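You operate a simulated robot arm through the tools that you are given. There is no shell and no other tool. Be economical: measure what you need, move in short steps, check, and stop when the job is done.

You are at the controls of a simulated robot arm. One attempt, no reset.

## Task
Put the red block on the blue framed slide. Take the yellow band dark fork and put it on the dark mat. Put the fuse that says "10 AMP" from the near bench top on top of the black stopper and the fuse that says "20 AMP" on top of the tall green box. Take the red tile on the counter top and put it away on the tile board top. Take the red filter on the counter top and put it away on the top of the side table. Stack the box labelled "spares" from the counter top on top of the box labelled "plugs". Fetch the prism labelled "crown" from the counter top and set it on the yellow coil. The order is free. Set down upright: red filter, prism.

Only the result counts: the job must be done as asked and must still hold three seconds after the hand-in. Knocking over, shifting, dropping, spilling or breaking anything else fails it. Lids that push on must go on centred and level and be pressed home; caps that screw on are set level and turned clockwise until they are tight.

## Robot
A 6-joint arm with a fingered hand on a trunk, on a base that drives. Base frame: it is fixed to the floor where the robot stands at the start and does not move with it; the origin is under the middle of the robot, x ahead of it, y to its left, z up. Lengths are in m, angles in rad, forces in N, time in s.
With the tool pointing down near the work surface it reaches from about 0.34 to 0.76 m from the robot's upright axis, wherever it stands. Its first joint turns from -2.897 to 2.897 rad. Places, roughly: black stopper (5x5x4 cm) [-1.6, 0, 0.8]; blue framed slide (5x5x2 cm) [-1.1, -0.3, 0.8]; dark mat (38x23 cm) [-3.72, 2.58, 0.8]; fuse [-2, 0, 0.75]; green box, purple box, yellow box [-5.25, 0.25, 1]; prism [-5.25, 2.25, 1]; red block (4x3x5 cm) [0.5, 0.1, 0.9]; red filter (3x5x6 cm) [-5.3, -0.2, 0.9]; red tile (8x8x2 cm) [-5.2, -0.1, 0.9]; tall green box [-2, -0.25, 0.75]; tile board top (22x33 cm) [-4.44, -5.3, 0.8]; top of the side table [-3.5, -0.5, 0.8]; yellow band dark fork [-1.75, 0.75, 0.75]; yellow coil (8x8x2 cm) [-5.3, 2.2, 0.9]. Payload 4 kg.
The tool frame sits at the grasp point between the pads (the TCP): z along the fingers, y along the line on which they close. The tips reach 0.026 m beyond it. The gripper opens to 0.148 m. The gripper's body begins 0.073 m behind the TCP. The gripper is a hand of 3 fingers: y runs from the thumb to the fingers, the wrist lies at [0, 0, -0.239] in the tool frame, and closing takes about 1.5 s.
Orientation is that of the tool frame in the base frame, as a unit quaternion [x, y, z, w]. With the fingers straight down and closing along the base's y, the tool's x points along the base's -x, its y along +y and its z along -z.

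## Interface
- The arm moves only by the tool jog_arm. Its argument "moves" is one flat list of numbers, 6 for each row, row after row: the turn, a rotation vector about the tool's x, y, z in rad, then the shift along the tool's x, y, z in m. In form: [rx, ry, rz, x, y, z, rx, ry, rz, x, y, z, ...]. A call has 1 to 20 rows; each row is the pose to reach, as a shift and turn from the pose commanded when the call began, along the tool's axes at that moment. "gripper" is the gripper command, from -1 (fully open) to 1 (shut), values between in proportion, set as the call begins (left out, the last holds). A row lasts 0.2 s, in which the tool goes at most 0.05 m and 0.15 rad; a call with a longer step from one row to the next is refused whole, and so is a gripper value outside its range. A pose out of reach is approached as far as the arm can. The call stops where the force on the tool passes 40 N (or 10 N more than at its start, if that is more) or the arm is blocked; 0.2 s more then pass. The fingers move at their own pace (about 0.153 m/s each) and stop on an object; they squeeze with about 31 N. The grip force told is the motor's: it shows also when the fingers shut on nothing. Time passes only in rows, and 0.2 s behind the last, so rows that repeat a pose let the fingers close. The reply holds the time, the measured pose of the TCP, the force on the tool along the base axes, the opening and the grip force, in the units named above and with some noise, with the torque about the TCP (base axes, N m) and any sound that the robot's microphone picked up, and new pictures: "show" is both (left out), scene, wrist or none.
- Cameras (640 x 400 px; columns grow to the right, rows downward): "scene" is now at [-0.054, 0.0984, 1.4449]; the picture's right is [-1.00, -0.09, -0.00], its down [-0.08, 0.89, -0.46] and it looks along [0.04, -0.46, -0.89] (base axes); focal length 214 px, centre (320, 200). "wrist" rides on the gripper at [0.067, -0.039, -0.09] in the tool frame; the picture's right is [0.50, 0.87, 0.00], its down [-0.65, 0.38, -0.65] and it looks along [-0.57, 0.33, 0.76] (tool axes); focal length 222 px, centre (320, 200). There is no depth. A picture from a camera that has moved, and an enlarged one, comes with that camera's place and axes in the base frame and with its lens.
- raise_lower(by): slides the trunk up (or, below 0, down) by that many m; the arm and the scene camera ride with it, the base frame stays. It gives what a move gives, with no picture.
- drive_base(legs): drives the robot by 1 to 6 legs, each [ahead, left, turn to the left] in m, m and rad, along the robot's own axes; the way and the turn of a leg run together, so that a leg with both is an arc; at most 1.5 m and 3.142 rad a leg. The arm and the cameras ride along, it lands a little off, and it stops where it bumps. It gives what a move gives, and a new picture of the scene camera.
- finger_targets(finger1, finger2, thumb_bend): sets how far each is bent, from 0 (flat) to 1 (curled in); at 0.3 the hand is open as for a grip, at 0.7 the pads meet at the TCP. One left out holds its place. A second passes; each finger stops where it meets its share of the squeeze, and holds until it gets a number again. A gripper value or a shape takes the hand back. It gives what a move gives, with no picture; readings hold the bend of each and the force on the fingers (four entries, about 0 where the hand has none), thumb and palm.
- set_grasp(shape): the hand has 3 fingers and takes this shape, open, in about a second: jaw (thumb against the fingers, like two jaws); tri (thumb and two fingers); tip (a fingertip pinch); poke (one finger out to press); point (the index stretched); flat (the hand flat); cup (the hand cupped); fist (a fist). The gripper value then closes the fingers along that shape, each until it touches; the sizes above hold for jaw. It gives what a move gives, with no picture.
- pan_tilt(pan, tilt): turns the head with the scene camera to pan (to the left, within 2.705 rad either way) and tilt (down, from -0.506 to 1.204), counted from straight ahead of the robot. It gives what a move gives, and a new picture of the scene camera.
- zoom(camera, box): a new picture of the part [left, top, right, bottom] of that camera's present view, enlarged. It takes no simulated time.
- sign_off(): hands the job in; it is judged then, once.

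Go step by step. Nothing tells you exact positions but the pictures and the camera data: compare them with the known pose of the tool, close in by small moves and look again before you grip or let go. The budget is 483 turns and 360 pictures, counting those below and the enlarged ones. Unless the task says otherwise, let go and move clear before handing in, and close with one line.

The tools are called after "Request:" as name(argument=value, ...) on one line, values as JSON. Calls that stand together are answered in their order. jog_arm: Moves the arm, as the interface text tells. Its arguments: {"type":"object","properties":{"moves":{"type":"array","items":{"type":"number"}},"gripper":{"type":"number"},"show":{"type":"string","enum":["both","scene","wrist","none"]}},"required":["moves"]} The other tools are called the same way: raise_lower (by) slides the trunk up or down; set_grasp (shape) gives the hand a shape; finger_targets (finger1, finger2, thumb_bend) moves the fingers one by one; drive_base (legs) drives the base; pan_tilt (pan, tilt) turns the head that bears the scene camera; zoom (camera, box) takes an enlarged picture of a part of a camera's view; sign_off () hands the job in.

At the start:

```text
time_s: 0.0
tcp_pos: [-0.3666, -0.1963, 1.1166]
tcp_rot: [0.001, 1.0, -0.001, 0.0]
wrist_force: [0.5, 0.0, -0.1]
wrist_torque: [-0.02, 0.01, -0.03]
finger_gap: 0.1479
grasp_force: 0.0
shape: jaw
bend: [0.3, 0.3, 0.3]
finger forces: [0.1, 0.0, 0.1, 0.0, 0.1, 0.0]
trunk travel left (down, up): [-0.425, 0.165]
robot x, y, heading: [0.0044, 0.0001, -0.001]
head pan, tilt: [-1.484, 1.094]
```

scene: 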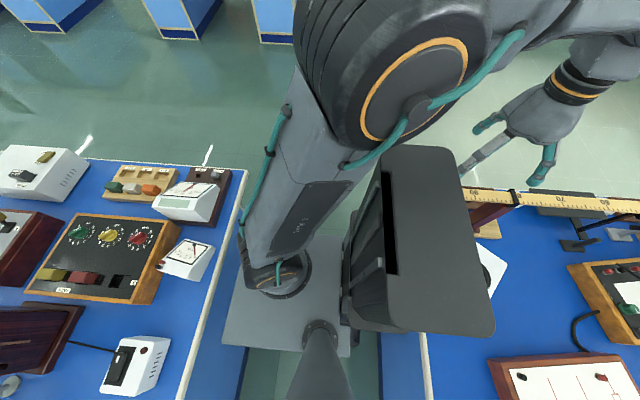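
wrist: 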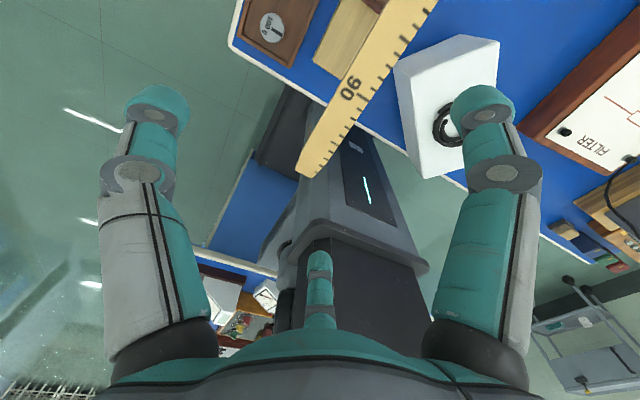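

I see benches with instruments on both sides of the robot. I start by looking around with the head.

Request:
pan_tilt(pan=0, tilt=0.7)

Request:
pan_tilt(pan=2.6, tilt=0.5)

Request:
pan_tilt(pan=-2.6, tilt=0.5)

```text
time_s: 1.6
tcp_pos: [-0.365, -0.1952, 1.1151]
tcp_rot: [0.001, 1.0, -0.001, 0.001]
wrist_force: [-0.2, -0.2, 0.2]
wrist_torque: [-0.02, 0.0, 0.0]
finger_gap: 0.148
grasp_force: 0.0
shape: jaw
bend: [0.3, 0.3, 0.3]
finger forces: [0.0, 0.0, 0.1, 0.0, 0.0, 0.0]
trunk travel left (down, up): [-0.425, 0.165]
robot x, y, heading: [0.0013, 0.0037, -0.002]
head pan, tilt: [0.0, 0.7]
camera scene: at [0.0254, 0.1616, 1.4746], right [0.0, -1.0, 0.0], down [-0.64, 0.0, -0.76], along [0.76, 0.0, -0.64], focal length 214 px, centre (320, 200)
```

scene: 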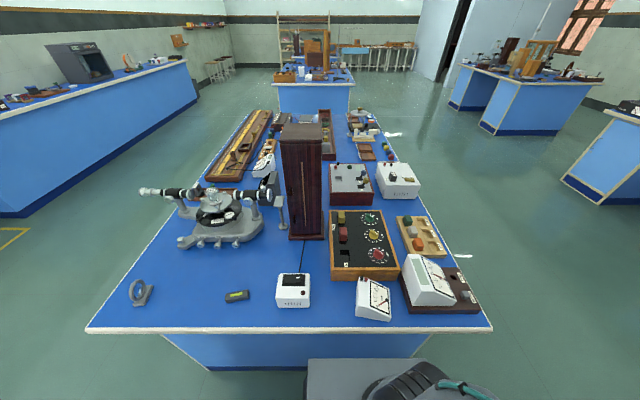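

```text
time_s: 3.9
tcp_pos: [-0.3665, -0.1962, 1.1161]
tcp_rot: [0.001, 1.0, -0.001, 0.0]
wrist_force: [-0.5, -0.5, -0.9]
wrist_torque: [-0.02, -0.01, -0.08]
finger_gap: 0.1481
grasp_force: 0.1
shape: jaw
bend: [0.3, 0.3, 0.3]
finger forces: [0.0, 0.0, 0.0, 0.0, 0.1, 0.0]
trunk travel left (down, up): [-0.425, 0.165]
robot x, y, heading: [0.0017, 0.0036, -0.001]
head pan, tilt: [2.601, 0.499]
camera scene: at [-0.1375, 0.2085, 1.4923], right [0.52, 0.86, 0.0], down [0.41, -0.25, -0.88], along [-0.75, 0.45, -0.48], focal length 214 px, centre (320, 200)
```

scene: 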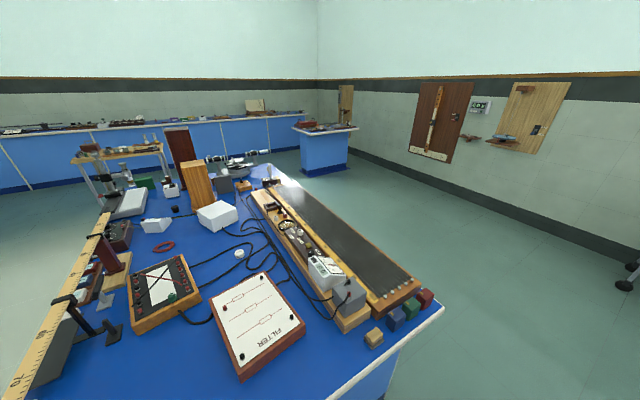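

```text
time_s: 8.0
tcp_pos: [-0.3671, -0.1952, 1.116]
tcp_rot: [0.0, 1.0, -0.001, 0.0]
wrist_force: [-0.2, 0.4, -0.6]
wrist_torque: [0.0, -0.01, -0.01]
finger_gap: 0.1479
grasp_force: 0.0
shape: jaw
bend: [0.3, 0.3, 0.3]
finger forces: [0.0, 0.0, 0.1, 0.1, 0.1, 0.1]
trunk travel left (down, up): [-0.425, 0.165]
robot x, y, heading: [-0.0022, 0.0044, -0.002]
head pan, tilt: [-2.601, 0.499]
camera scene: at [-0.1375, 0.1147, 1.4923], right [-0.52, 0.86, 0.0], down [0.41, 0.25, -0.88], along [-0.75, -0.45, -0.48], focal length 214 px, centre (320, 200)
```

scene: 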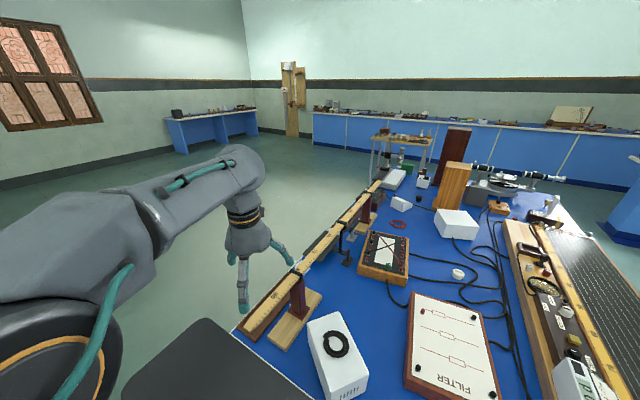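

The bench ahead holds a dial box with a red block on it. I look closer.

Request:
pan_tilt(pan=0, tilt=0.9)

Request:
zoom(camera="scene", box=[260, 80, 480, 260])

Request:
pan_tilt(pan=2.705, tilt=0.7)

Request:
zoom(camera="scene", box=[0, 40, 240, 220])

```text
time_s: 10.3
tcp_pos: [-0.3666, -0.1955, 1.116]
tcp_rot: [0.001, 1.0, -0.001, 0.0]
wrist_force: [-0.7, -0.2, 0.1]
wrist_torque: [0.0, 0.0, 0.01]
finger_gap: 0.1476
grasp_force: 0.1
shape: jaw
bend: [0.3, 0.3, 0.3]
finger forces: [0.0, 0.0, 0.0, 0.0, 0.0, 0.0]
trunk travel left (down, up): [-0.425, 0.165]
robot x, y, heading: [0.0024, -0.0011, -0.001]
head pan, tilt: [0.0, 0.901]
camera scene: at [0.016, 0.1616, 1.4584], right [0.0, -1.0, 0.0], down [-0.78, 0.0, -0.62], along [0.62, 0.0, -0.78], focal length 214 px, centre (320, 200)
```

scene: 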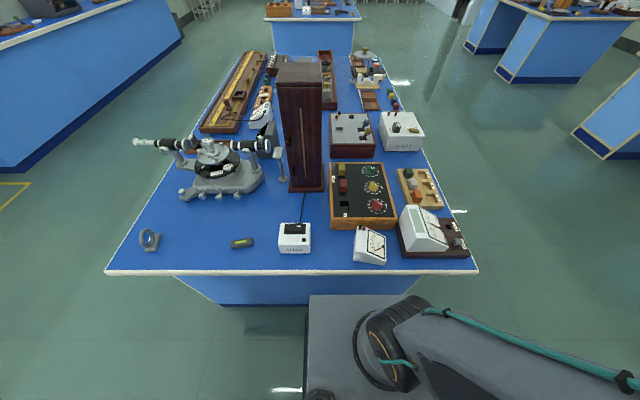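

```text
2.22 times, centred on (370, 170) of scene
camera zoom: at [0.016, 0.1616, 1.4584], right [0.0, -1.0, 0.0], down [-0.78, 0.0, -0.62], along [0.62, 0.0, -0.78], focal length 477 px, centre (209, 267)
```

zoom: 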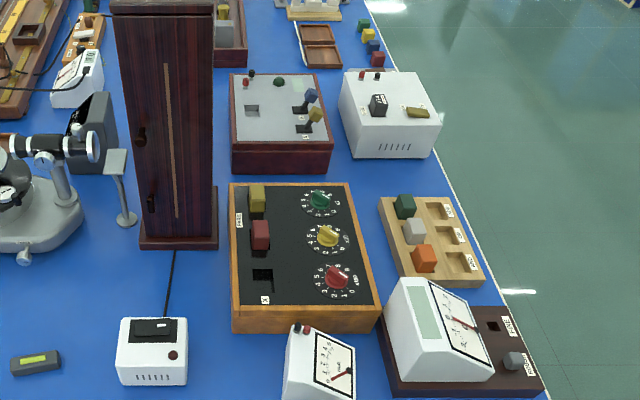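

```text
time_s: 12.7
tcp_pos: [-0.3659, -0.1966, 1.1156]
tcp_rot: [0.001, 1.0, -0.001, -0.001]
wrist_force: [-0.4, -0.1, 0.3]
wrist_torque: [-0.01, -0.01, 0.01]
finger_gap: 0.1481
grasp_force: 0.0
shape: jaw
bend: [0.3, 0.3, 0.3]
finger forces: [0.1, 0.1, 0.0, 0.0, 0.0, 0.1]
trunk travel left (down, up): [-0.425, 0.165]
robot x, y, heading: [-0.0026, -0.0011, 0.007]
head pan, tilt: [2.7, 0.7]
camera scene: at [-0.1363, 0.198, 1.4746], right [0.43, 0.9, 0.0], down [0.58, -0.28, -0.76], along [-0.69, 0.33, -0.64], focal length 214 px, centre (320, 200)
```

scene: 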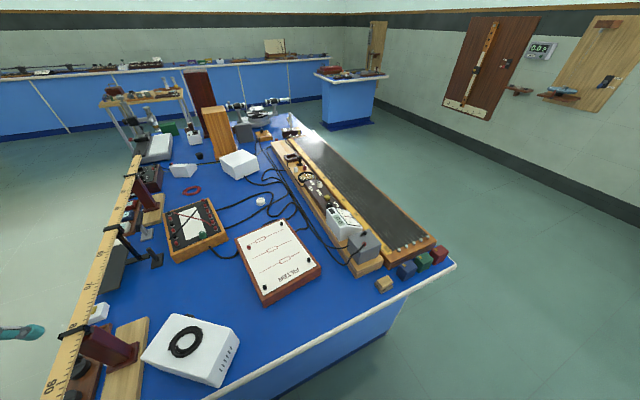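

```text
2.22 times, centred on (120, 130) of scene
camera zoom: at [-0.1363, 0.198, 1.4746], right [0.43, 0.9, 0.0], down [0.58, -0.28, -0.76], along [-0.69, 0.33, -0.64], focal length 477 px, centre (764, 356)
```

zoom: 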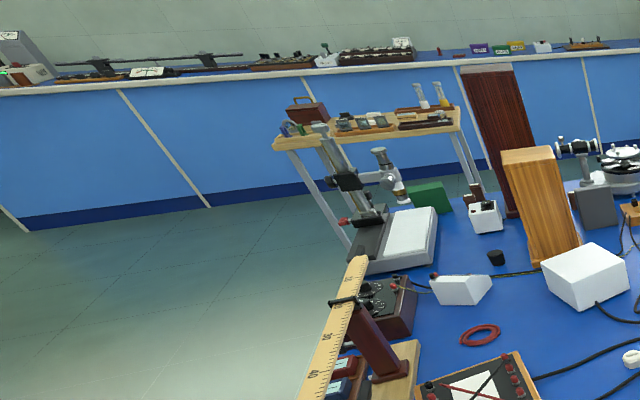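

The red block stands on the dial box at about (0.52, 0.08). I swing the arm round the right side to the front bench.

Request:
jog_arm(moves=[0, 0, -0.1122, -0.0198, -0.0368, 0, 0, 0, -0.2244, -0.0431, -0.0716, 0, 0, 0, -0.3366, -0.07, -0.104, 0, 0, 0, -0.4488, -0.1001, -0.1338, 0, 0, 0, -0.561, -0.1332, -0.1605, 0, 0, 0, -0.6732, -0.1691, -0.1839, 0, 0, 0, -0.7854, -0.2072, -0.2036, 0, 0, 0, -0.8976, -0.2474, -0.2196, 0, 0, 0, -1.0098, -0.2891, -0.2314, 0, 0, 0, -1.122, -0.332, -0.2391, 0, 0, 0, -1.2342, -0.3757, -0.2425, 0, 0, 0, -1.3464, -0.4197, -0.2415, 0, 0, 0, -1.4586, -0.4636, -0.236, 0, 0, 0, -1.5708, -0.507, -0.2262, 0], show="none")

Request:
pan_tilt(pan=0, tilt=0.8)

```text
time_s: 15.7
tcp_pos: [0.1427, -0.4236, 1.1174]
tcp_rot: [0.708, -0.706, 0.001, 0.001]
wrist_force: [0.3, -0.2, -0.5]
wrist_torque: [0.04, 0.02, -0.02]
finger_gap: 0.148
grasp_force: 0.0
shape: jaw
bend: [0.3, 0.3, 0.3]
finger forces: [0.1, 0.1, 0.1, 0.0, 0.1, 0.0]
trunk travel left (down, up): [-0.425, 0.165]
robot x, y, heading: [-0.0011, 0.0012, -0.004]
head pan, tilt: [2.7, 0.7]
```

```text
time_s: 18.1
tcp_pos: [0.1421, -0.4218, 1.1174]
tcp_rot: [-0.707, 0.708, -0.001, -0.001]
wrist_force: [-0.4, 0.7, 0.1]
wrist_torque: [0.02, 0.03, -0.01]
finger_gap: 0.1482
grasp_force: 0.2
shape: jaw
bend: [0.3, 0.3, 0.3]
finger forces: [0.1, 0.1, 0.1, 0.0, 0.0, 0.0]
trunk travel left (down, up): [-0.425, 0.165]
robot x, y, heading: [-0.002, 0.0038, 0.001]
head pan, tilt: [0.0, 0.799]
camera scene: at [0.0212, 0.1616, 1.4663], right [0.0, -1.0, 0.0], down [-0.72, 0.0, -0.7], along [0.7, 0.0, -0.72], focal length 214 px, centre (320, 200)
```

scene: 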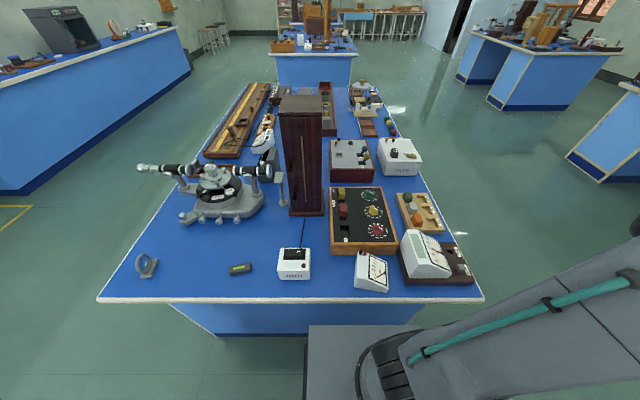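

Request:
jog_arm(moves=[0, 0, -0.1122, -0.0142, -0.0423, 0, 0, 0, -0.2244, -0.0327, -0.0832, 0, 0, 0, -0.3366, -0.0552, -0.1222, 0, 0, 0, -0.4488, -0.0817, -0.159, 0, 0, 0, -0.561, -0.1119, -0.193, 0, 0, 0, -0.6732, -0.1454, -0.2241, 0, 0, 0, -0.7854, -0.1821, -0.2517, 0, 0, 0, -0.8976, -0.2215, -0.2756, 0, 0, 0, -1.0098, -0.2634, -0.2956, 0, 0, 0, -1.122, -0.3072, -0.3113, 0, 0, 0, -1.2342, -0.3525, -0.3227, 0, 0, 0, -1.3464, -0.399, -0.3294, 0, 0, 0, -1.4586, -0.4461, -0.3315, 0, 0, 0, -1.5708, -0.4925, -0.329, 0])

```text
time_s: 21.1
tcp_pos: [0.47, 0.0697, 1.1132]
tcp_rot: [1.0, 0.0, 0.0, 0.001]
wrist_force: [-0.2, 0.0, -0.3]
wrist_torque: [0.0, 0.0, -0.02]
finger_gap: 0.148
grasp_force: 0.0
shape: jaw
bend: [0.3, 0.3, 0.3]
finger forces: [0.0, 0.0, 0.0, 0.0, 0.0, 0.0]
trunk travel left (down, up): [-0.425, 0.165]
robot x, y, heading: [0.0042, 0.0, 0.002]
head pan, tilt: [0.0, 0.799]
camera scene: at [0.0214, 0.1617, 1.4663], right [0.0, -1.0, 0.0], down [-0.72, 0.0, -0.7], along [0.7, 0.0, -0.72], focal length 214 px, centre (320, 200)
camera wrist: at [0.5381, 0.1096, 1.2034], right [0.5, -0.87, 0.0], down [-0.65, -0.38, 0.65], along [-0.57, -0.33, -0.76], focal length 222 px, centre (320, 200)
```

scene: 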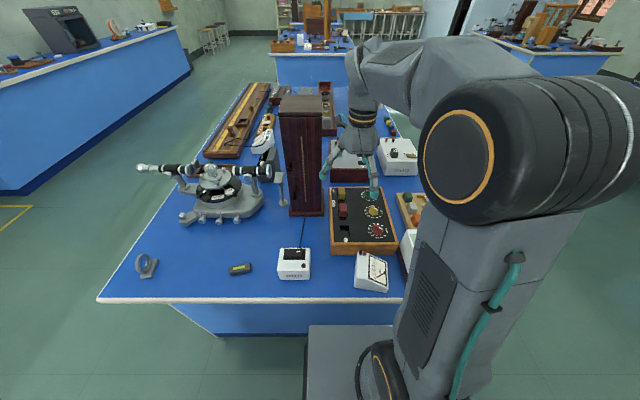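
wrist: 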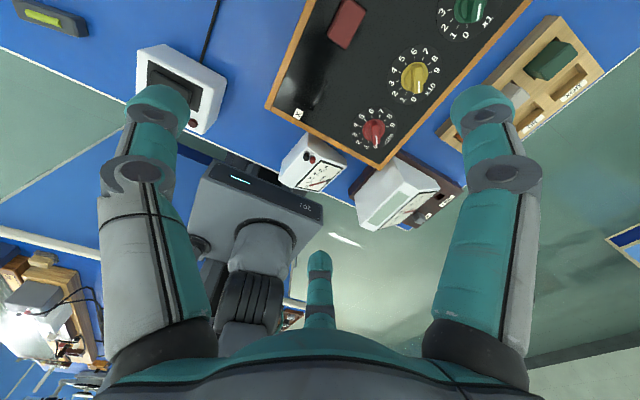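

Request:
zoom(camera="wrist", box=[260, 0, 480, 137])

Request:
zoom(camera="scene", box=[300, 150, 420, 270])

```text
2.91 times, centred on (370, 68) of wrist
camera zoom: at [0.5381, 0.1096, 1.2034], right [0.5, -0.87, 0.0], down [-0.65, -0.38, 0.65], along [-0.57, -0.33, -0.76], focal length 646 px, centre (174, 582)
```

zoom: 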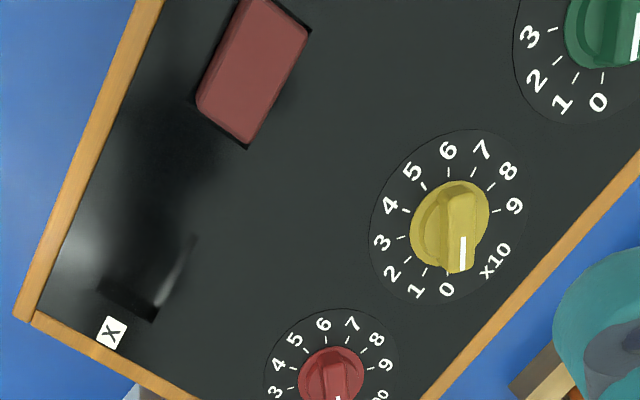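

```text
3.33 times, centred on (360, 210) of scene
camera zoom: at [0.0214, 0.1617, 1.4663], right [0.0, -1.0, 0.0], down [-0.72, 0.0, -0.7], along [0.7, 0.0, -0.72], focal length 715 px, centre (187, 167)
```

zoom: 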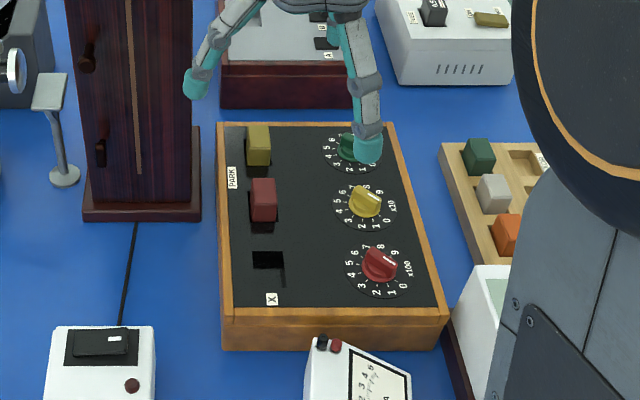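

Request:
zoom(camera="scene", box=[310, 80, 410, 210])

```text
3.08 times, centred on (360, 145) of scene
camera zoom: at [0.0214, 0.1617, 1.4663], right [0.0, -1.0, 0.0], down [-0.72, 0.0, -0.7], along [0.7, 0.0, -0.72], focal length 660 px, centre (197, 369)
```

zoom: 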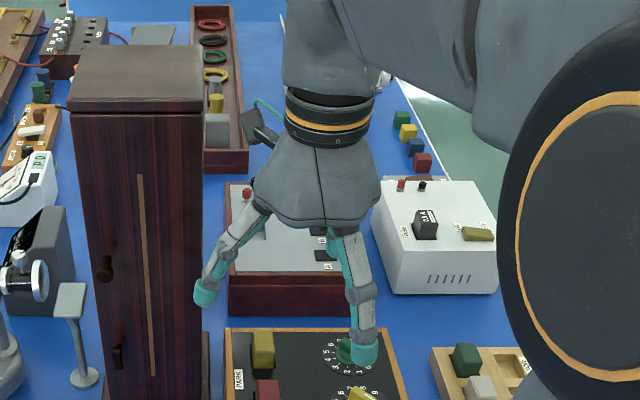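

Request:
set_grasp(shape="jaw")

Request:
zoom(camera="wrist", box=[0, 0, 640, 400])

Request:
jog_arm(moves=[0, 0, 0, 0, 0, 0, 0, 0, 0, 0, 0, 0, 0, 0, 0, 0, 0, 0, 0, 0, 0, 0, 0, 0, 0, 0, 0, 0, 0, 0], gripper=0.6)

```text
time_s: 22.0
tcp_pos: [0.47, 0.0694, 1.1128]
tcp_rot: [1.0, -0.001, 0.0, 0.001]
wrist_force: [0.7, -0.6, -0.3]
wrist_torque: [0.01, 0.01, -0.04]
finger_gap: 0.1479
grasp_force: 0.1
shape: jaw
bend: [0.3, 0.3, 0.3]
finger forces: [0.0, 0.0, 0.0, 0.0, 0.0, 0.0]
trunk travel left (down, up): [-0.425, 0.165]
robot x, y, heading: [0.0, -0.0009, -0.001]
head pan, tilt: [0.0, 0.799]
```

```text
1.00 times, centred on (320, 200) of wrist (not enlarged: the box is as wide or as high as the picture)
camera zoom: at [0.5384, 0.1087, 1.2034], right [0.5, -0.87, 0.0], down [-0.66, -0.38, 0.65], along [-0.57, -0.33, -0.76], focal length 222 px, centre (320, 200)
```

zoom: 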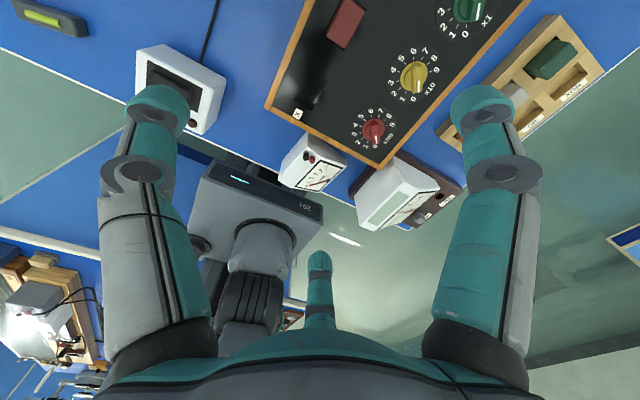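

```text
time_s: 23.2
tcp_pos: [0.469, 0.0704, 1.1128]
tcp_rot: [1.0, 0.0, 0.0, 0.0]
wrist_force: [0.1, 0.4, 0.4]
wrist_torque: [0.0, -0.01, 0.0]
finger_gap: 0.0301
grasp_force: 0.0
shape: jaw
bend: [0.75, 0.75, 0.7]
finger forces: [0.1, 0.0, 0.1, 0.0, 0.0, 0.0]
trunk travel left (down, up): [-0.425, 0.165]
robot x, y, heading: [0.0002, 0.004, -0.001]
head pan, tilt: [0.0, 0.799]
camera scene: at [0.0213, 0.1617, 1.4663], right [0.0, -1.0, 0.0], down [-0.72, 0.0, -0.7], along [0.7, 0.0, -0.72], focal length 214 px, centre (320, 200)
camera wrist: at [0.5383, 0.109, 1.2034], right [0.5, -0.87, 0.0], down [-0.66, -0.38, 0.65], along [-0.57, -0.33, -0.76], focal length 222 px, centre (320, 200)
```

scene: 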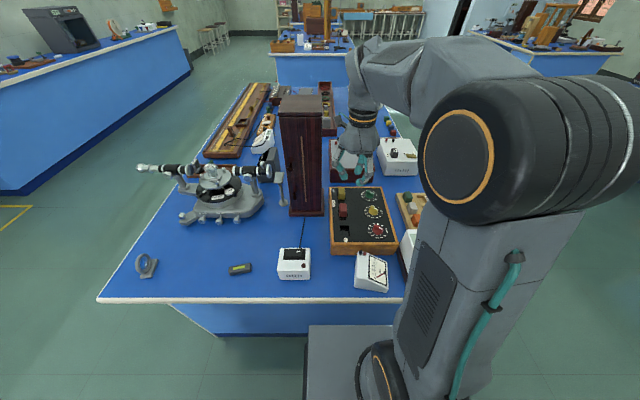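
wrist: 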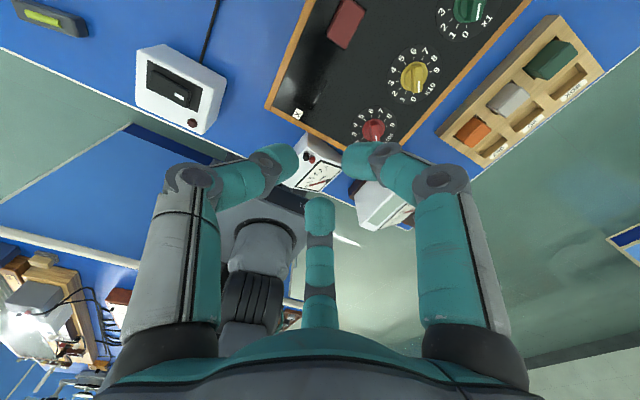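

The fingers close from three sides at 120° (thumb at tool -y). I turn the hand by -30° so that no finger points at the yellow block, and come above the red block.

Request:
jog_arm(moves=[0, 0, 0.131, 0.018, -0.002, 0.025, 0, 0, 0.262, 0.036, -0.004, 0.05, 0, 0, 0.393, 0.054, -0.006, 0.075, 0, 0, 0.5236, 0.0706, -0.008, 0.1, 0, 0, 0.5236, 0.0706, -0.008, 0.1], gripper=-0.2)

```text
time_s: 24.4
tcp_pos: [0.5411, 0.0777, 1.0143]
tcp_rot: [0.966, -0.259, 0.0, 0.0]
wrist_force: [-0.4, 0.3, -0.3]
wrist_torque: [0.02, 0.0, -0.03]
finger_gap: 0.0884
grasp_force: 0.0
shape: jaw
bend: [0.32, 0.32, 0.7]
finger forces: [0.1, 0.0, 0.0, 0.0, 0.0, 0.0]
trunk travel left (down, up): [-0.425, 0.165]
robot x, y, heading: [0.0036, 0.0034, -0.002]
head pan, tilt: [0.0, 0.799]
camera scene: at [0.0216, 0.1617, 1.4663], right [0.0, -1.0, 0.0], down [-0.72, 0.0, -0.7], along [0.7, 0.0, -0.72], focal length 214 px, centre (320, 200)
camera wrist: at [0.6208, 0.0777, 1.1052], right [0.0, -1.0, 0.0], down [-0.76, 0.0, 0.65], along [-0.65, 0.0, -0.76], focal length 222 px, centre (320, 200)
```

scene: 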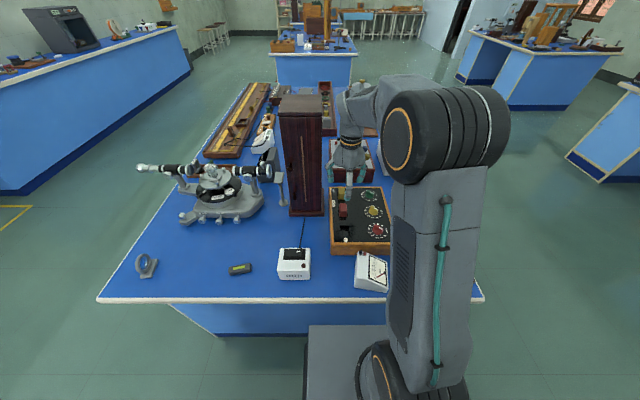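
wrist: 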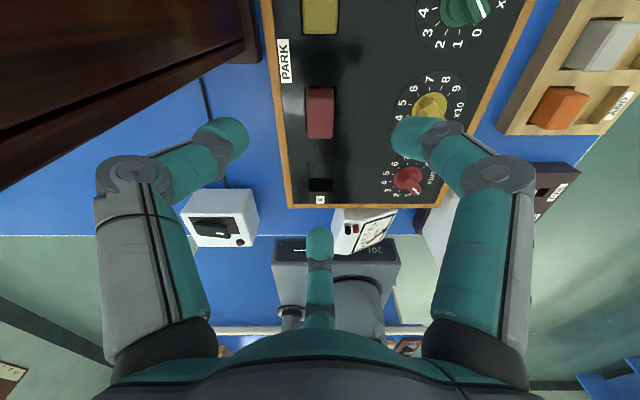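

Request:
zoom(camera="wrist", box=[240, 40, 400, 140])

```text
4.00 times, centred on (320, 90) of wrist
camera zoom: at [0.6208, 0.0777, 1.1052], right [0.0, -1.0, 0.0], down [-0.76, 0.0, 0.65], along [-0.65, 0.0, -0.76], focal length 888 px, centre (320, 640)
```

zoom: 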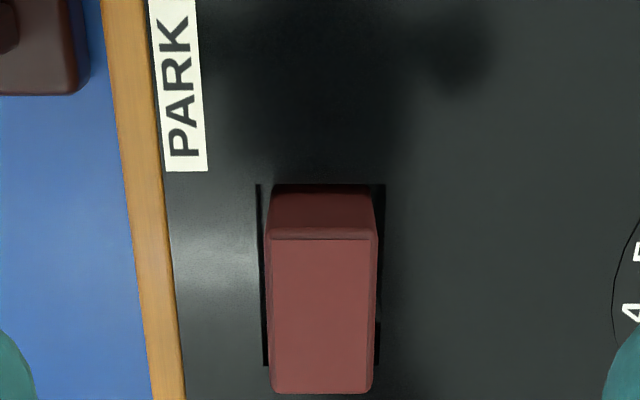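

Request:
jog_arm(moves=[0, 0, 0, 0, 0, 0.04, 0, 0, 0, 0, 0, 0.08, 0, 0, 0, 0, 0, 0.11, 0, 0, 0, 0, 0, 0.115], show="wrist")

Request:
zoom(camera="scene", box=[310, 130, 410, 230])

```text
time_s: 25.4
tcp_pos: [0.5411, 0.0767, 0.8999]
tcp_rot: [0.966, -0.259, 0.0, 0.0]
wrist_force: [-0.9, 0.3, 0.0]
wrist_torque: [0.01, -0.02, 0.01]
finger_gap: 0.0884
grasp_force: 0.0
shape: jaw
bend: [0.32, 0.32, 0.7]
finger forces: [0.0, 0.0, 0.0, 0.1, 0.0, 0.1]
trunk travel left (down, up): [-0.425, 0.165]
robot x, y, heading: [0.0008, -0.0037, -0.001]
head pan, tilt: [0.0, 0.799]
camera wrist: at [0.6203, 0.0778, 0.9906], right [0.0, -1.0, 0.0], down [-0.76, 0.0, 0.65], along [-0.65, 0.0, -0.76], focal length 222 px, centre (320, 200)
```

wrist: 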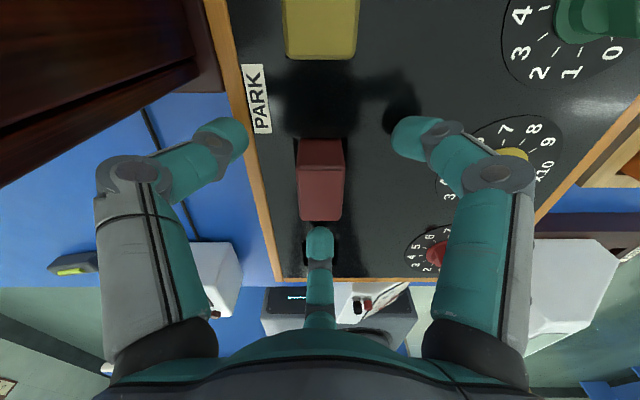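

```text
4.00 times, centred on (360, 180) of scene
camera zoom: at [0.0215, 0.1617, 1.4663], right [0.0, -1.0, 0.0], down [-0.72, 0.0, -0.7], along [0.7, 0.0, -0.72], focal length 858 px, centre (160, 280)
```

zoom: 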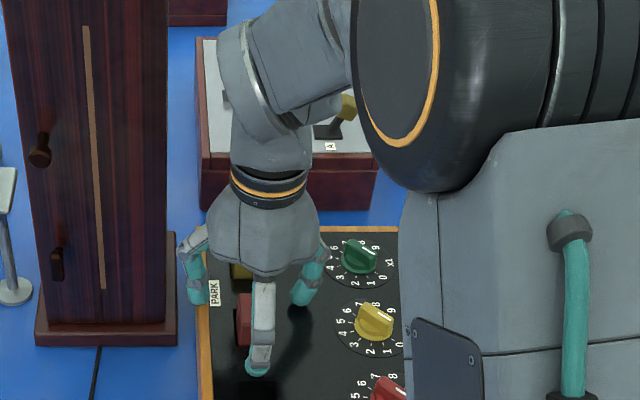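

Request:
jog_arm(moves=[0, 0, 0, 0, 0, 0.002, 0, 0, 0, 0, 0, 0.002, 0, 0, 0, 0, 0, 0.002, 0, 0, 0, 0, 0, 0.002, 0, 0, 0, 0, 0, 0.002, 0, 0, 0, 0, 0, 0.002, 0, 0, 0, 0, 0, 0.002], gripper=1, show="wrist")

```text
time_s: 27.0
tcp_pos: [0.5404, 0.0766, 0.8977]
tcp_rot: [0.966, -0.259, 0.0, 0.001]
wrist_force: [-8.0, 1.1, -1.9]
wrist_torque: [0.01, 0.23, 0.11]
finger_gap: 0.0267
grasp_force: 31.2
shape: jaw
bend: [0.75, 0.75, 0.7]
finger forces: [23.8, 29.7, 0.1, 0.0, 25.8, 0.0]
trunk travel left (down, up): [-0.425, 0.165]
robot x, y, heading: [0.0005, -0.0, 0.002]
head pan, tilt: [0.0, 0.799]
camera wrist: at [0.6194, 0.0779, 0.989], right [0.0, -1.0, 0.0], down [-0.76, 0.0, 0.65], along [-0.65, 0.0, -0.76], focal length 222 px, centre (320, 200)
```

wrist: 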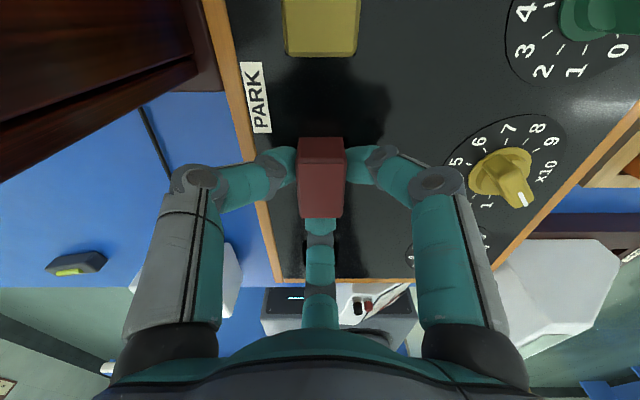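

Gripped on three sides. Lift straight up.

Request:
jog_arm(moves=[0, 0, 0, 0, 0, -0.02, 0, 0, 0, 0, 0, -0.05, 0, 0, 0, 0, 0, -0.09, 0, 0, 0, 0, 0, -0.13, 0, 0, 0, 0, 0, -0.17, 0, 0, 0, 0, 0, -0.2, 0, 0, 0, 0, 0, -0.22])

```text
time_s: 28.6
tcp_pos: [0.5409, 0.0781, 1.1192]
tcp_rot: [0.966, -0.26, -0.001, 0.001]
wrist_force: [0.1, 0.1, -0.6]
wrist_torque: [0.0, 0.06, 0.0]
finger_gap: 0.0262
grasp_force: 30.6
shape: jaw
bend: [0.75, 0.75, 0.7]
finger forces: [24.7, 27.8, 0.0, 0.0, 25.1, 0.1]
trunk travel left (down, up): [-0.425, 0.165]
robot x, y, heading: [0.0025, 0.0032, -0.001]
head pan, tilt: [0.0, 0.799]
camera scene: at [0.0213, 0.1617, 1.4663], right [0.0, -1.0, 0.0], down [-0.72, 0.0, -0.7], along [0.7, 0.0, -0.72], focal length 214 px, centre (320, 200)
camera wrist: at [0.6194, 0.0784, 1.2101], right [0.0, -1.0, 0.0], down [-0.76, 0.0, 0.65], along [-0.65, 0.0, -0.76], focal length 222 px, centre (320, 200)
```

scene: 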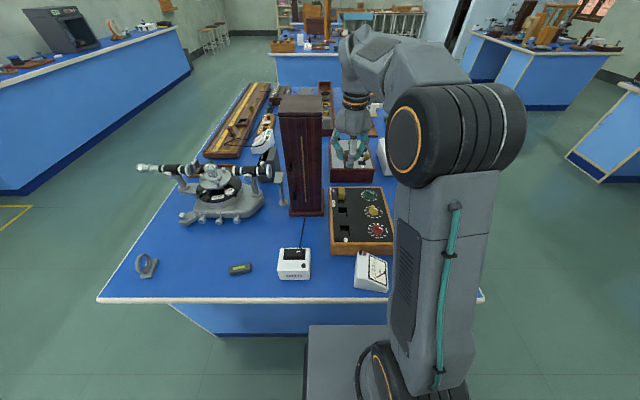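
wrist: 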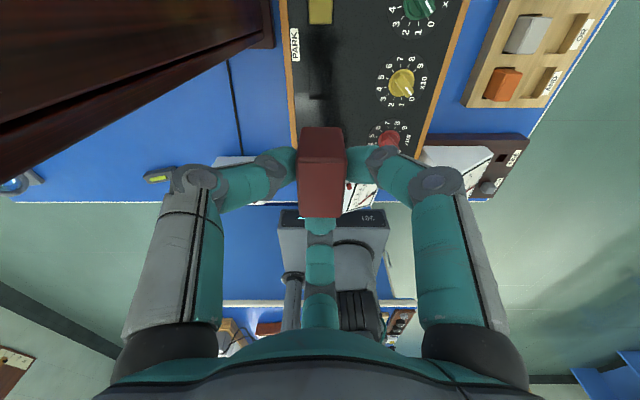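

Request:
jog_arm(moves=[0, 0, 0, -0.016, 0.032, -0.015, 0, 0, 0, -0.032, 0.064, -0.03, 0, 0, 0, -0.048, 0.096, -0.045, 0, 0, 0, -0.064, 0.129, -0.06], show="none")

Request:
drive_base(legs=[[0, -0.95, 0], [0, 0, 1.5708]])

Request:
pan_tilt(pan=0.9, tilt=0.6)

```text
time_s: 29.6
tcp_pos: [0.422, -0.0019, 1.1766]
tcp_rot: [0.966, -0.259, 0.0, 0.001]
wrist_force: [-0.3, -0.3, -0.2]
wrist_torque: [-0.03, 0.03, 0.0]
finger_gap: 0.0266
grasp_force: 31.1
shape: jaw
bend: [0.75, 0.75, 0.7]
finger forces: [24.6, 27.6, 0.0, 0.0, 25.0, 0.1]
trunk travel left (down, up): [-0.425, 0.165]
robot x, y, heading: [-0.002, 0.0002, -0.001]
head pan, tilt: [0.0, 0.799]
```

```text
time_s: 38.5
tcp_pos: [0.003, -0.5544, 1.1781]
tcp_rot: [0.87, 0.494, -0.001, 0.001]
wrist_force: [0.0, -0.6, -0.2]
wrist_torque: [0.01, 0.01, 0.03]
finger_gap: 0.026
grasp_force: 30.6
shape: jaw
bend: [0.75, 0.75, 0.7]
finger forces: [24.6, 27.2, 0.1, 0.0, 24.9, 0.0]
trunk travel left (down, up): [-0.425, 0.165]
robot x, y, heading: [-0.0069, -0.9799, 1.562]
head pan, tilt: [0.0, 0.799]
camera scene: at [-0.1636, -0.9517, 1.4663], right [1.0, -0.01, 0.0], down [-0.01, -0.72, -0.7], along [0.01, 0.7, -0.72], focal length 214 px, centre (320, 200)
```

scene: 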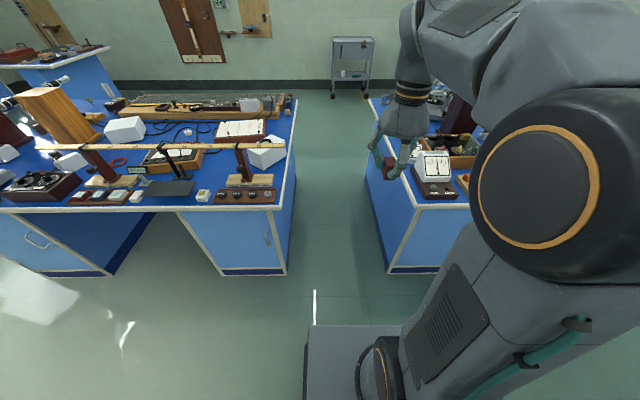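

```text
time_s: 39.7
tcp_pos: [0.0033, -0.5526, 1.178]
tcp_rot: [0.869, 0.494, 0.0, 0.001]
wrist_force: [0.0, -0.1, -0.8]
wrist_torque: [0.01, -0.03, -0.01]
finger_gap: 0.0261
grasp_force: 31.1
shape: jaw
bend: [0.75, 0.75, 0.7]
finger forces: [24.6, 27.1, 0.1, 0.1, 24.8, 0.1]
trunk travel left (down, up): [-0.425, 0.165]
robot x, y, heading: [-0.0013, -0.9752, 1.56]
head pan, tilt: [0.901, 0.6]
camera scene: at [-0.2331, -0.9765, 1.4832], right [0.63, 0.78, 0.0], down [0.44, -0.36, -0.82], along [-0.64, 0.52, -0.57], focal length 214 px, centre (320, 200)
```

scene: 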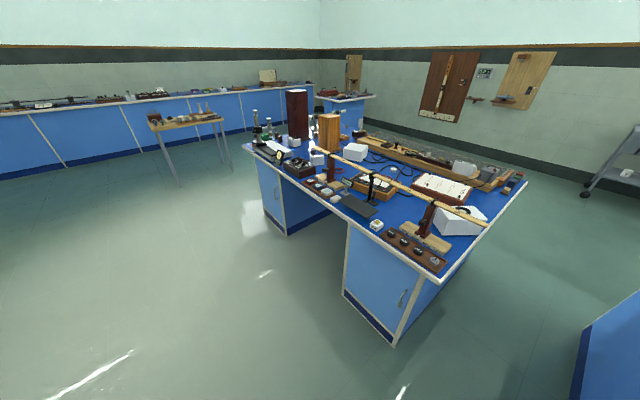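

Request:
drive_base(legs=[[0, 1.1, 0]])

Request:
pan_tilt(pan=0.2, tilt=0.8)

Request:
zoom(camera="scene", box=[200, 50, 420, 230])

```text
time_s: 45.3
tcp_pos: [-1.1006, -0.5519, 1.1773]
tcp_rot: [0.863, 0.505, 0.0, 0.001]
wrist_force: [-0.3, 0.6, -0.6]
wrist_torque: [0.01, 0.01, -0.01]
finger_gap: 0.0264
grasp_force: 30.9
shape: jaw
bend: [0.75, 0.75, 0.7]
finger forces: [24.6, 27.1, 0.0, 0.0, 24.8, 0.1]
trunk travel left (down, up): [-0.425, 0.165]
robot x, y, heading: [-1.0996, -0.9738, 1.583]
head pan, tilt: [0.901, 0.6]
camera scene: at [-1.3272, -0.9829, 1.4832], right [0.61, 0.79, 0.0], down [0.45, -0.34, -0.83], along [-0.65, 0.5, -0.56], focal length 214 px, centre (320, 200)
```

scene: 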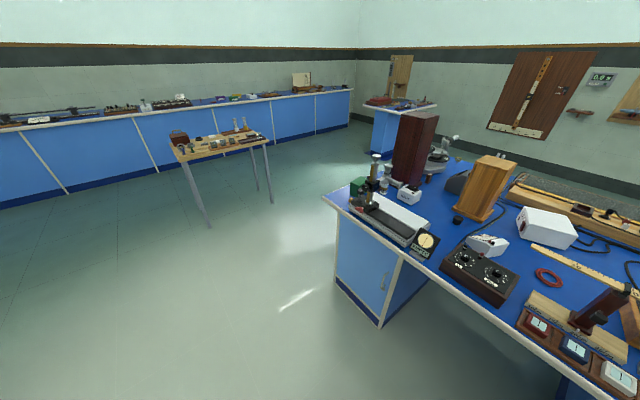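

```text
time_s: 46.4
tcp_pos: [-1.1007, -0.5516, 1.1776]
tcp_rot: [0.863, 0.505, 0.001, 0.001]
wrist_force: [-0.4, 0.7, -0.6]
wrist_torque: [-0.02, 0.01, -0.01]
finger_gap: 0.026
grasp_force: 31.5
shape: jaw
bend: [0.75, 0.75, 0.7]
finger forces: [24.6, 27.1, 0.0, 0.1, 24.9, 0.0]
trunk travel left (down, up): [-0.425, 0.165]
robot x, y, heading: [-1.0978, -0.9771, 1.586]
head pan, tilt: [0.201, 0.799]
camera scene: at [-1.2745, -0.958, 1.4663], right [0.98, 0.21, 0.0], down [0.15, -0.7, -0.7], along [-0.15, 0.68, -0.72], focal length 214 px, centre (320, 200)
```

scene: 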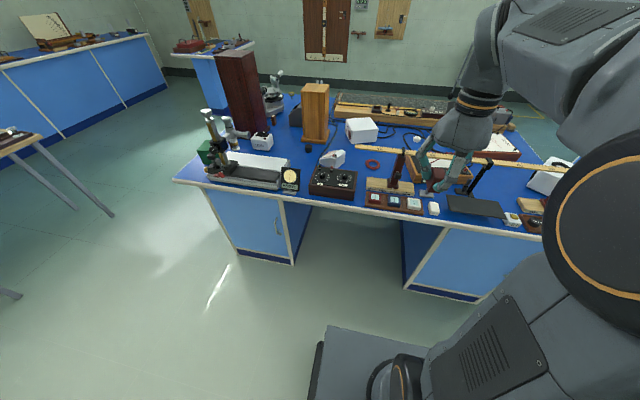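

```text
2.22 times, centred on (310, 140) of scene
camera zoom: at [-1.2745, -0.958, 1.4663], right [0.98, 0.21, 0.0], down [0.15, -0.7, -0.7], along [-0.15, 0.68, -0.72], focal length 477 px, centre (342, 333)
```

zoom: 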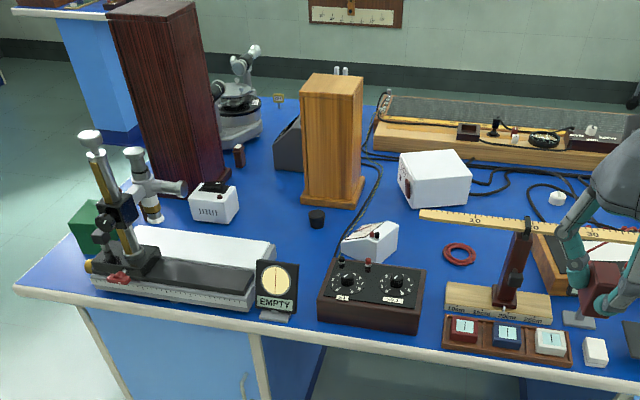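

Request:
jog_arm(moves=[0, 0, -0.141, 0, 0, 0, 0, 0, -0.282, 0, 0, 0, 0, 0, -0.423, 0, 0, 0, 0, 0, -0.564, 0, 0, 0, 0, 0, -0.705, 0, 0, 0, 0, 0, -0.846, 0, 0, 0, 0, 0, -0.987, 0, 0, 0, 0, 0, -1.128, 0, 0, 0, 0, 0, -1.269, 0, 0, 0, 0, 0, -1.41, 0, 0, 0, 0, 0, -1.551, 0, 0, 0, 0, 0, -1.692, 0, 0, 0, 0, 0, -1.833, 0, 0, 0], show="wrist")

Request:
pan_tilt(pan=-0.1, tilt=0.85)

Request:
zoom(camera="scene", box=[260, 100, 480, 240])

```text
time_s: 49.2
tcp_pos: [-1.1011, -0.553, 1.1768]
tcp_rot: [0.122, 0.992, 0.0, 0.0]
wrist_force: [-0.5, 0.6, -0.9]
wrist_torque: [0.0, 0.03, -0.01]
finger_gap: 0.026
grasp_force: 31.0
shape: jaw
bend: [0.75, 0.75, 0.7]
finger forces: [24.6, 26.9, 0.0, 0.0, 24.8, 0.0]
trunk travel left (down, up): [-0.425, 0.165]
robot x, y, heading: [-1.0958, -0.9766, 1.585]
head pan, tilt: [0.201, 0.799]
camera wrist: at [-1.1759, -0.5736, 1.2679], right [-0.27, 0.96, 0.0], down [0.73, 0.21, 0.65], along [0.63, 0.18, -0.76], focal length 222 px, centre (320, 200)
```

wrist: 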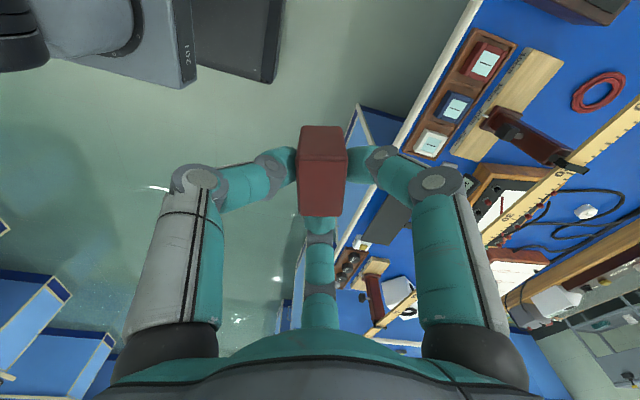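

```text
time_s: 50.0
tcp_pos: [-1.1006, -0.5531, 1.1776]
tcp_rot: [0.125, 0.992, 0.0, 0.001]
wrist_force: [0.9, -0.7, -0.3]
wrist_torque: [0.02, -0.02, 0.04]
finger_gap: 0.0263
grasp_force: 31.5
shape: jaw
bend: [0.75, 0.75, 0.7]
finger forces: [24.6, 27.1, 0.0, 0.1, 25.0, 0.0]
trunk travel left (down, up): [-0.425, 0.165]
robot x, y, heading: [-1.0965, -0.9754, 1.585]
head pan, tilt: [-0.099, 0.85]
camera scene: at [-1.2506, -0.9589, 1.4623], right [1.0, -0.09, 0.0], down [-0.06, -0.75, -0.66], along [0.06, 0.66, -0.75], focal length 214 px, centre (320, 200)
```

scene: 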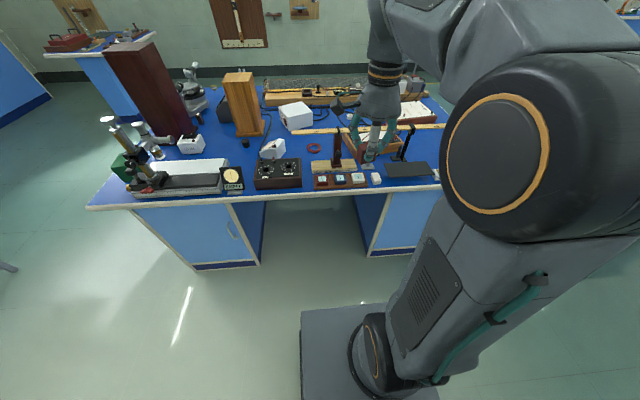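

```text
2.86 times, centred on (370, 170) of scene
camera zoom: at [-1.2506, -0.9589, 1.4623], right [1.0, -0.09, 0.0], down [-0.06, -0.75, -0.66], along [0.06, 0.66, -0.75], focal length 613 px, centre (177, 286)
```

zoom: 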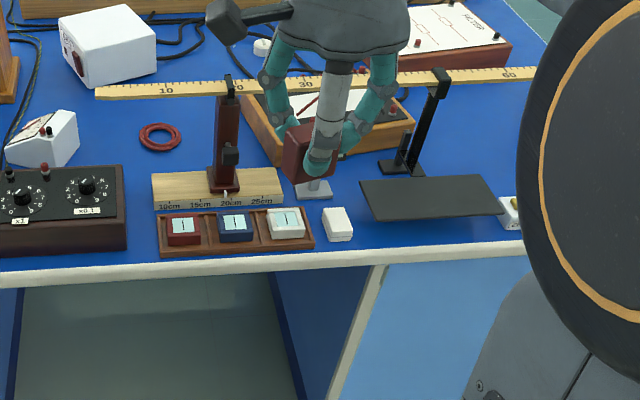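

Request:
jog_arm(moves=[0, 0, 0, 0.0118, 0.043, 0, 0, 0, 0, 0.0236, 0.086, 0, 0, 0, 0, 0.0354, 0.129, 0, 0, 0, 0, 0.0472, 0.172, 0, 0, 0, 0, 0.059, 0.215, 0, 0, 0, 0, 0.0708, 0.2575, 0, 0, 0, 0, 0.0708, 0.2575, 0.04, 0, 0, 0, 0.0708, 0.2575, 0.08, 0, 0, 0, 0.0708, 0.2575, 0.12])

Request:
zoom(camera="scene", box=[280, 100, 420, 200])

```text
time_s: 52.0
tcp_pos: [-1.1054, -0.2856, 1.0589]
tcp_rot: [0.125, 0.992, 0.0, 0.0]
wrist_force: [-0.2, 0.0, -1.1]
wrist_torque: [-0.03, -0.03, -0.01]
finger_gap: 0.026
grasp_force: 30.7
shape: jaw
bend: [0.75, 0.75, 0.7]
finger forces: [24.1, 26.3, 0.0, 0.0, 24.6, 0.0]
out of reach, approached as far as the arm can: row 5, 6, 7, 8
trunk travel left (down, up): [-0.425, 0.165]
robot x, y, heading: [-1.0973, -0.9744, 1.584]
head pan, tilt: [-0.099, 0.85]
camera scene: at [-1.2504, -0.9597, 1.4624], right [1.0, -0.09, 0.0], down [-0.06, -0.75, -0.66], along [0.06, 0.66, -0.75], focal length 214 px, centre (320, 200)
camera wrist: at [-1.1796, -0.3071, 1.1492], right [-0.27, 0.96, 0.0], down [0.73, 0.2, 0.65], along [0.63, 0.18, -0.76], focal length 222 px, centre (320, 200)
```

scene: 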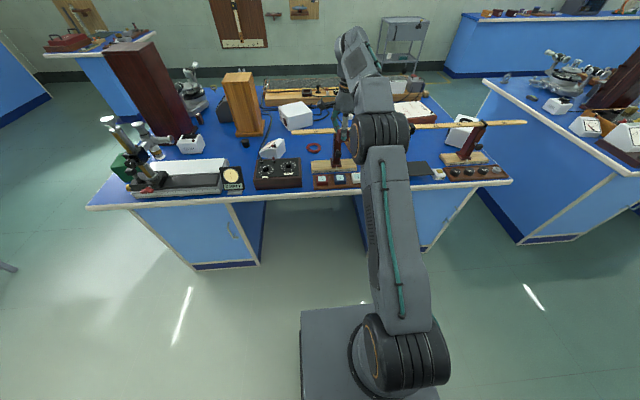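
wrist: 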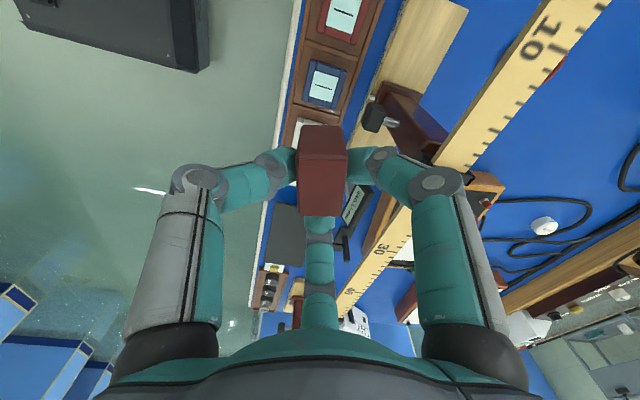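

```text
4.00 times, centred on (350, 150) of scene
camera zoom: at [-1.2504, -0.9597, 1.4624], right [1.0, -0.09, 0.0], down [-0.06, -0.75, -0.66], along [0.06, 0.66, -0.75], focal length 858 px, centre (200, 400)
```

zoom: 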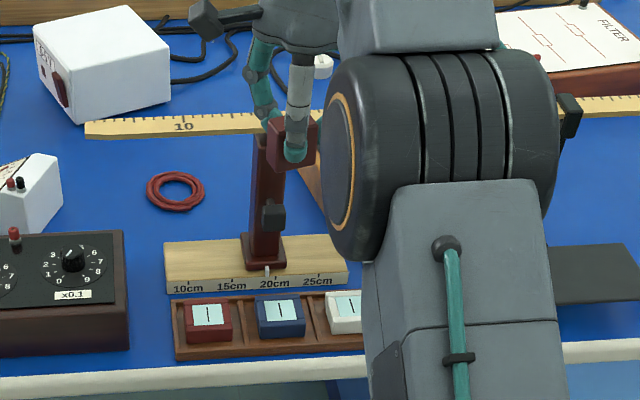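

Request:
jog_arm(moves=[0, 0, 0, 0, 0, -0.04, 0, 0, 0, 0, 0, -0.08, 0, 0, 0, 0, 0, -0.12, 0, 0, 0, -0.0118, -0.043, -0.12, 0, 0, 0, -0.0236, -0.086, -0.12, 0, 0, 0, -0.0354, -0.129, -0.12, 0, 0, 0, -0.0472, -0.172, -0.12, 0, 0, 0, -0.059, -0.215, -0.12], show="none")

Request:
drive_base(legs=[[0.2, 0, 0]])

```text
time_s: 53.8
tcp_pos: [-1.1015, -0.5091, 1.1746]
tcp_rot: [0.125, 0.992, 0.001, 0.0]
wrist_force: [0.8, -0.8, -1.2]
wrist_torque: [-0.01, 0.02, -0.02]
finger_gap: 0.0255
grasp_force: 30.9
shape: jaw
bend: [0.75, 0.76, 0.7]
finger forces: [23.9, 25.9, 0.0, 0.0, 24.4, 0.0]
out of reach, approached as far as the arm can: row 1, 2, 3, 4
trunk travel left (down, up): [-0.425, 0.165]
robot x, y, heading: [-1.0972, -0.9743, 1.581]
head pan, tilt: [-0.099, 0.85]
```

```text
time_s: 55.4
tcp_pos: [-1.1056, -0.3066, 1.1752]
tcp_rot: [0.123, 0.992, -0.001, 0.001]
wrist_force: [0.2, -0.4, -0.9]
wrist_torque: [-0.01, 0.02, 0.01]
finger_gap: 0.0257
grasp_force: 30.6
shape: jaw
bend: [0.75, 0.76, 0.7]
finger forces: [23.9, 25.9, 0.0, 0.0, 24.4, 0.0]
trunk travel left (down, up): [-0.425, 0.165]
robot x, y, heading: [-1.0994, -0.7763, 1.584]
head pan, tilt: [-0.099, 0.85]
camera scene: at [-1.2535, -0.7574, 1.4623], right [1.0, -0.08, 0.0], down [-0.06, -0.75, -0.66], along [0.06, 0.66, -0.75], focal length 214 px, centre (320, 200)
```

scene: 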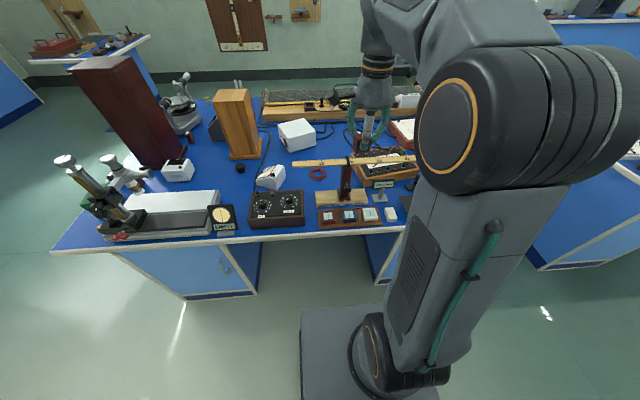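

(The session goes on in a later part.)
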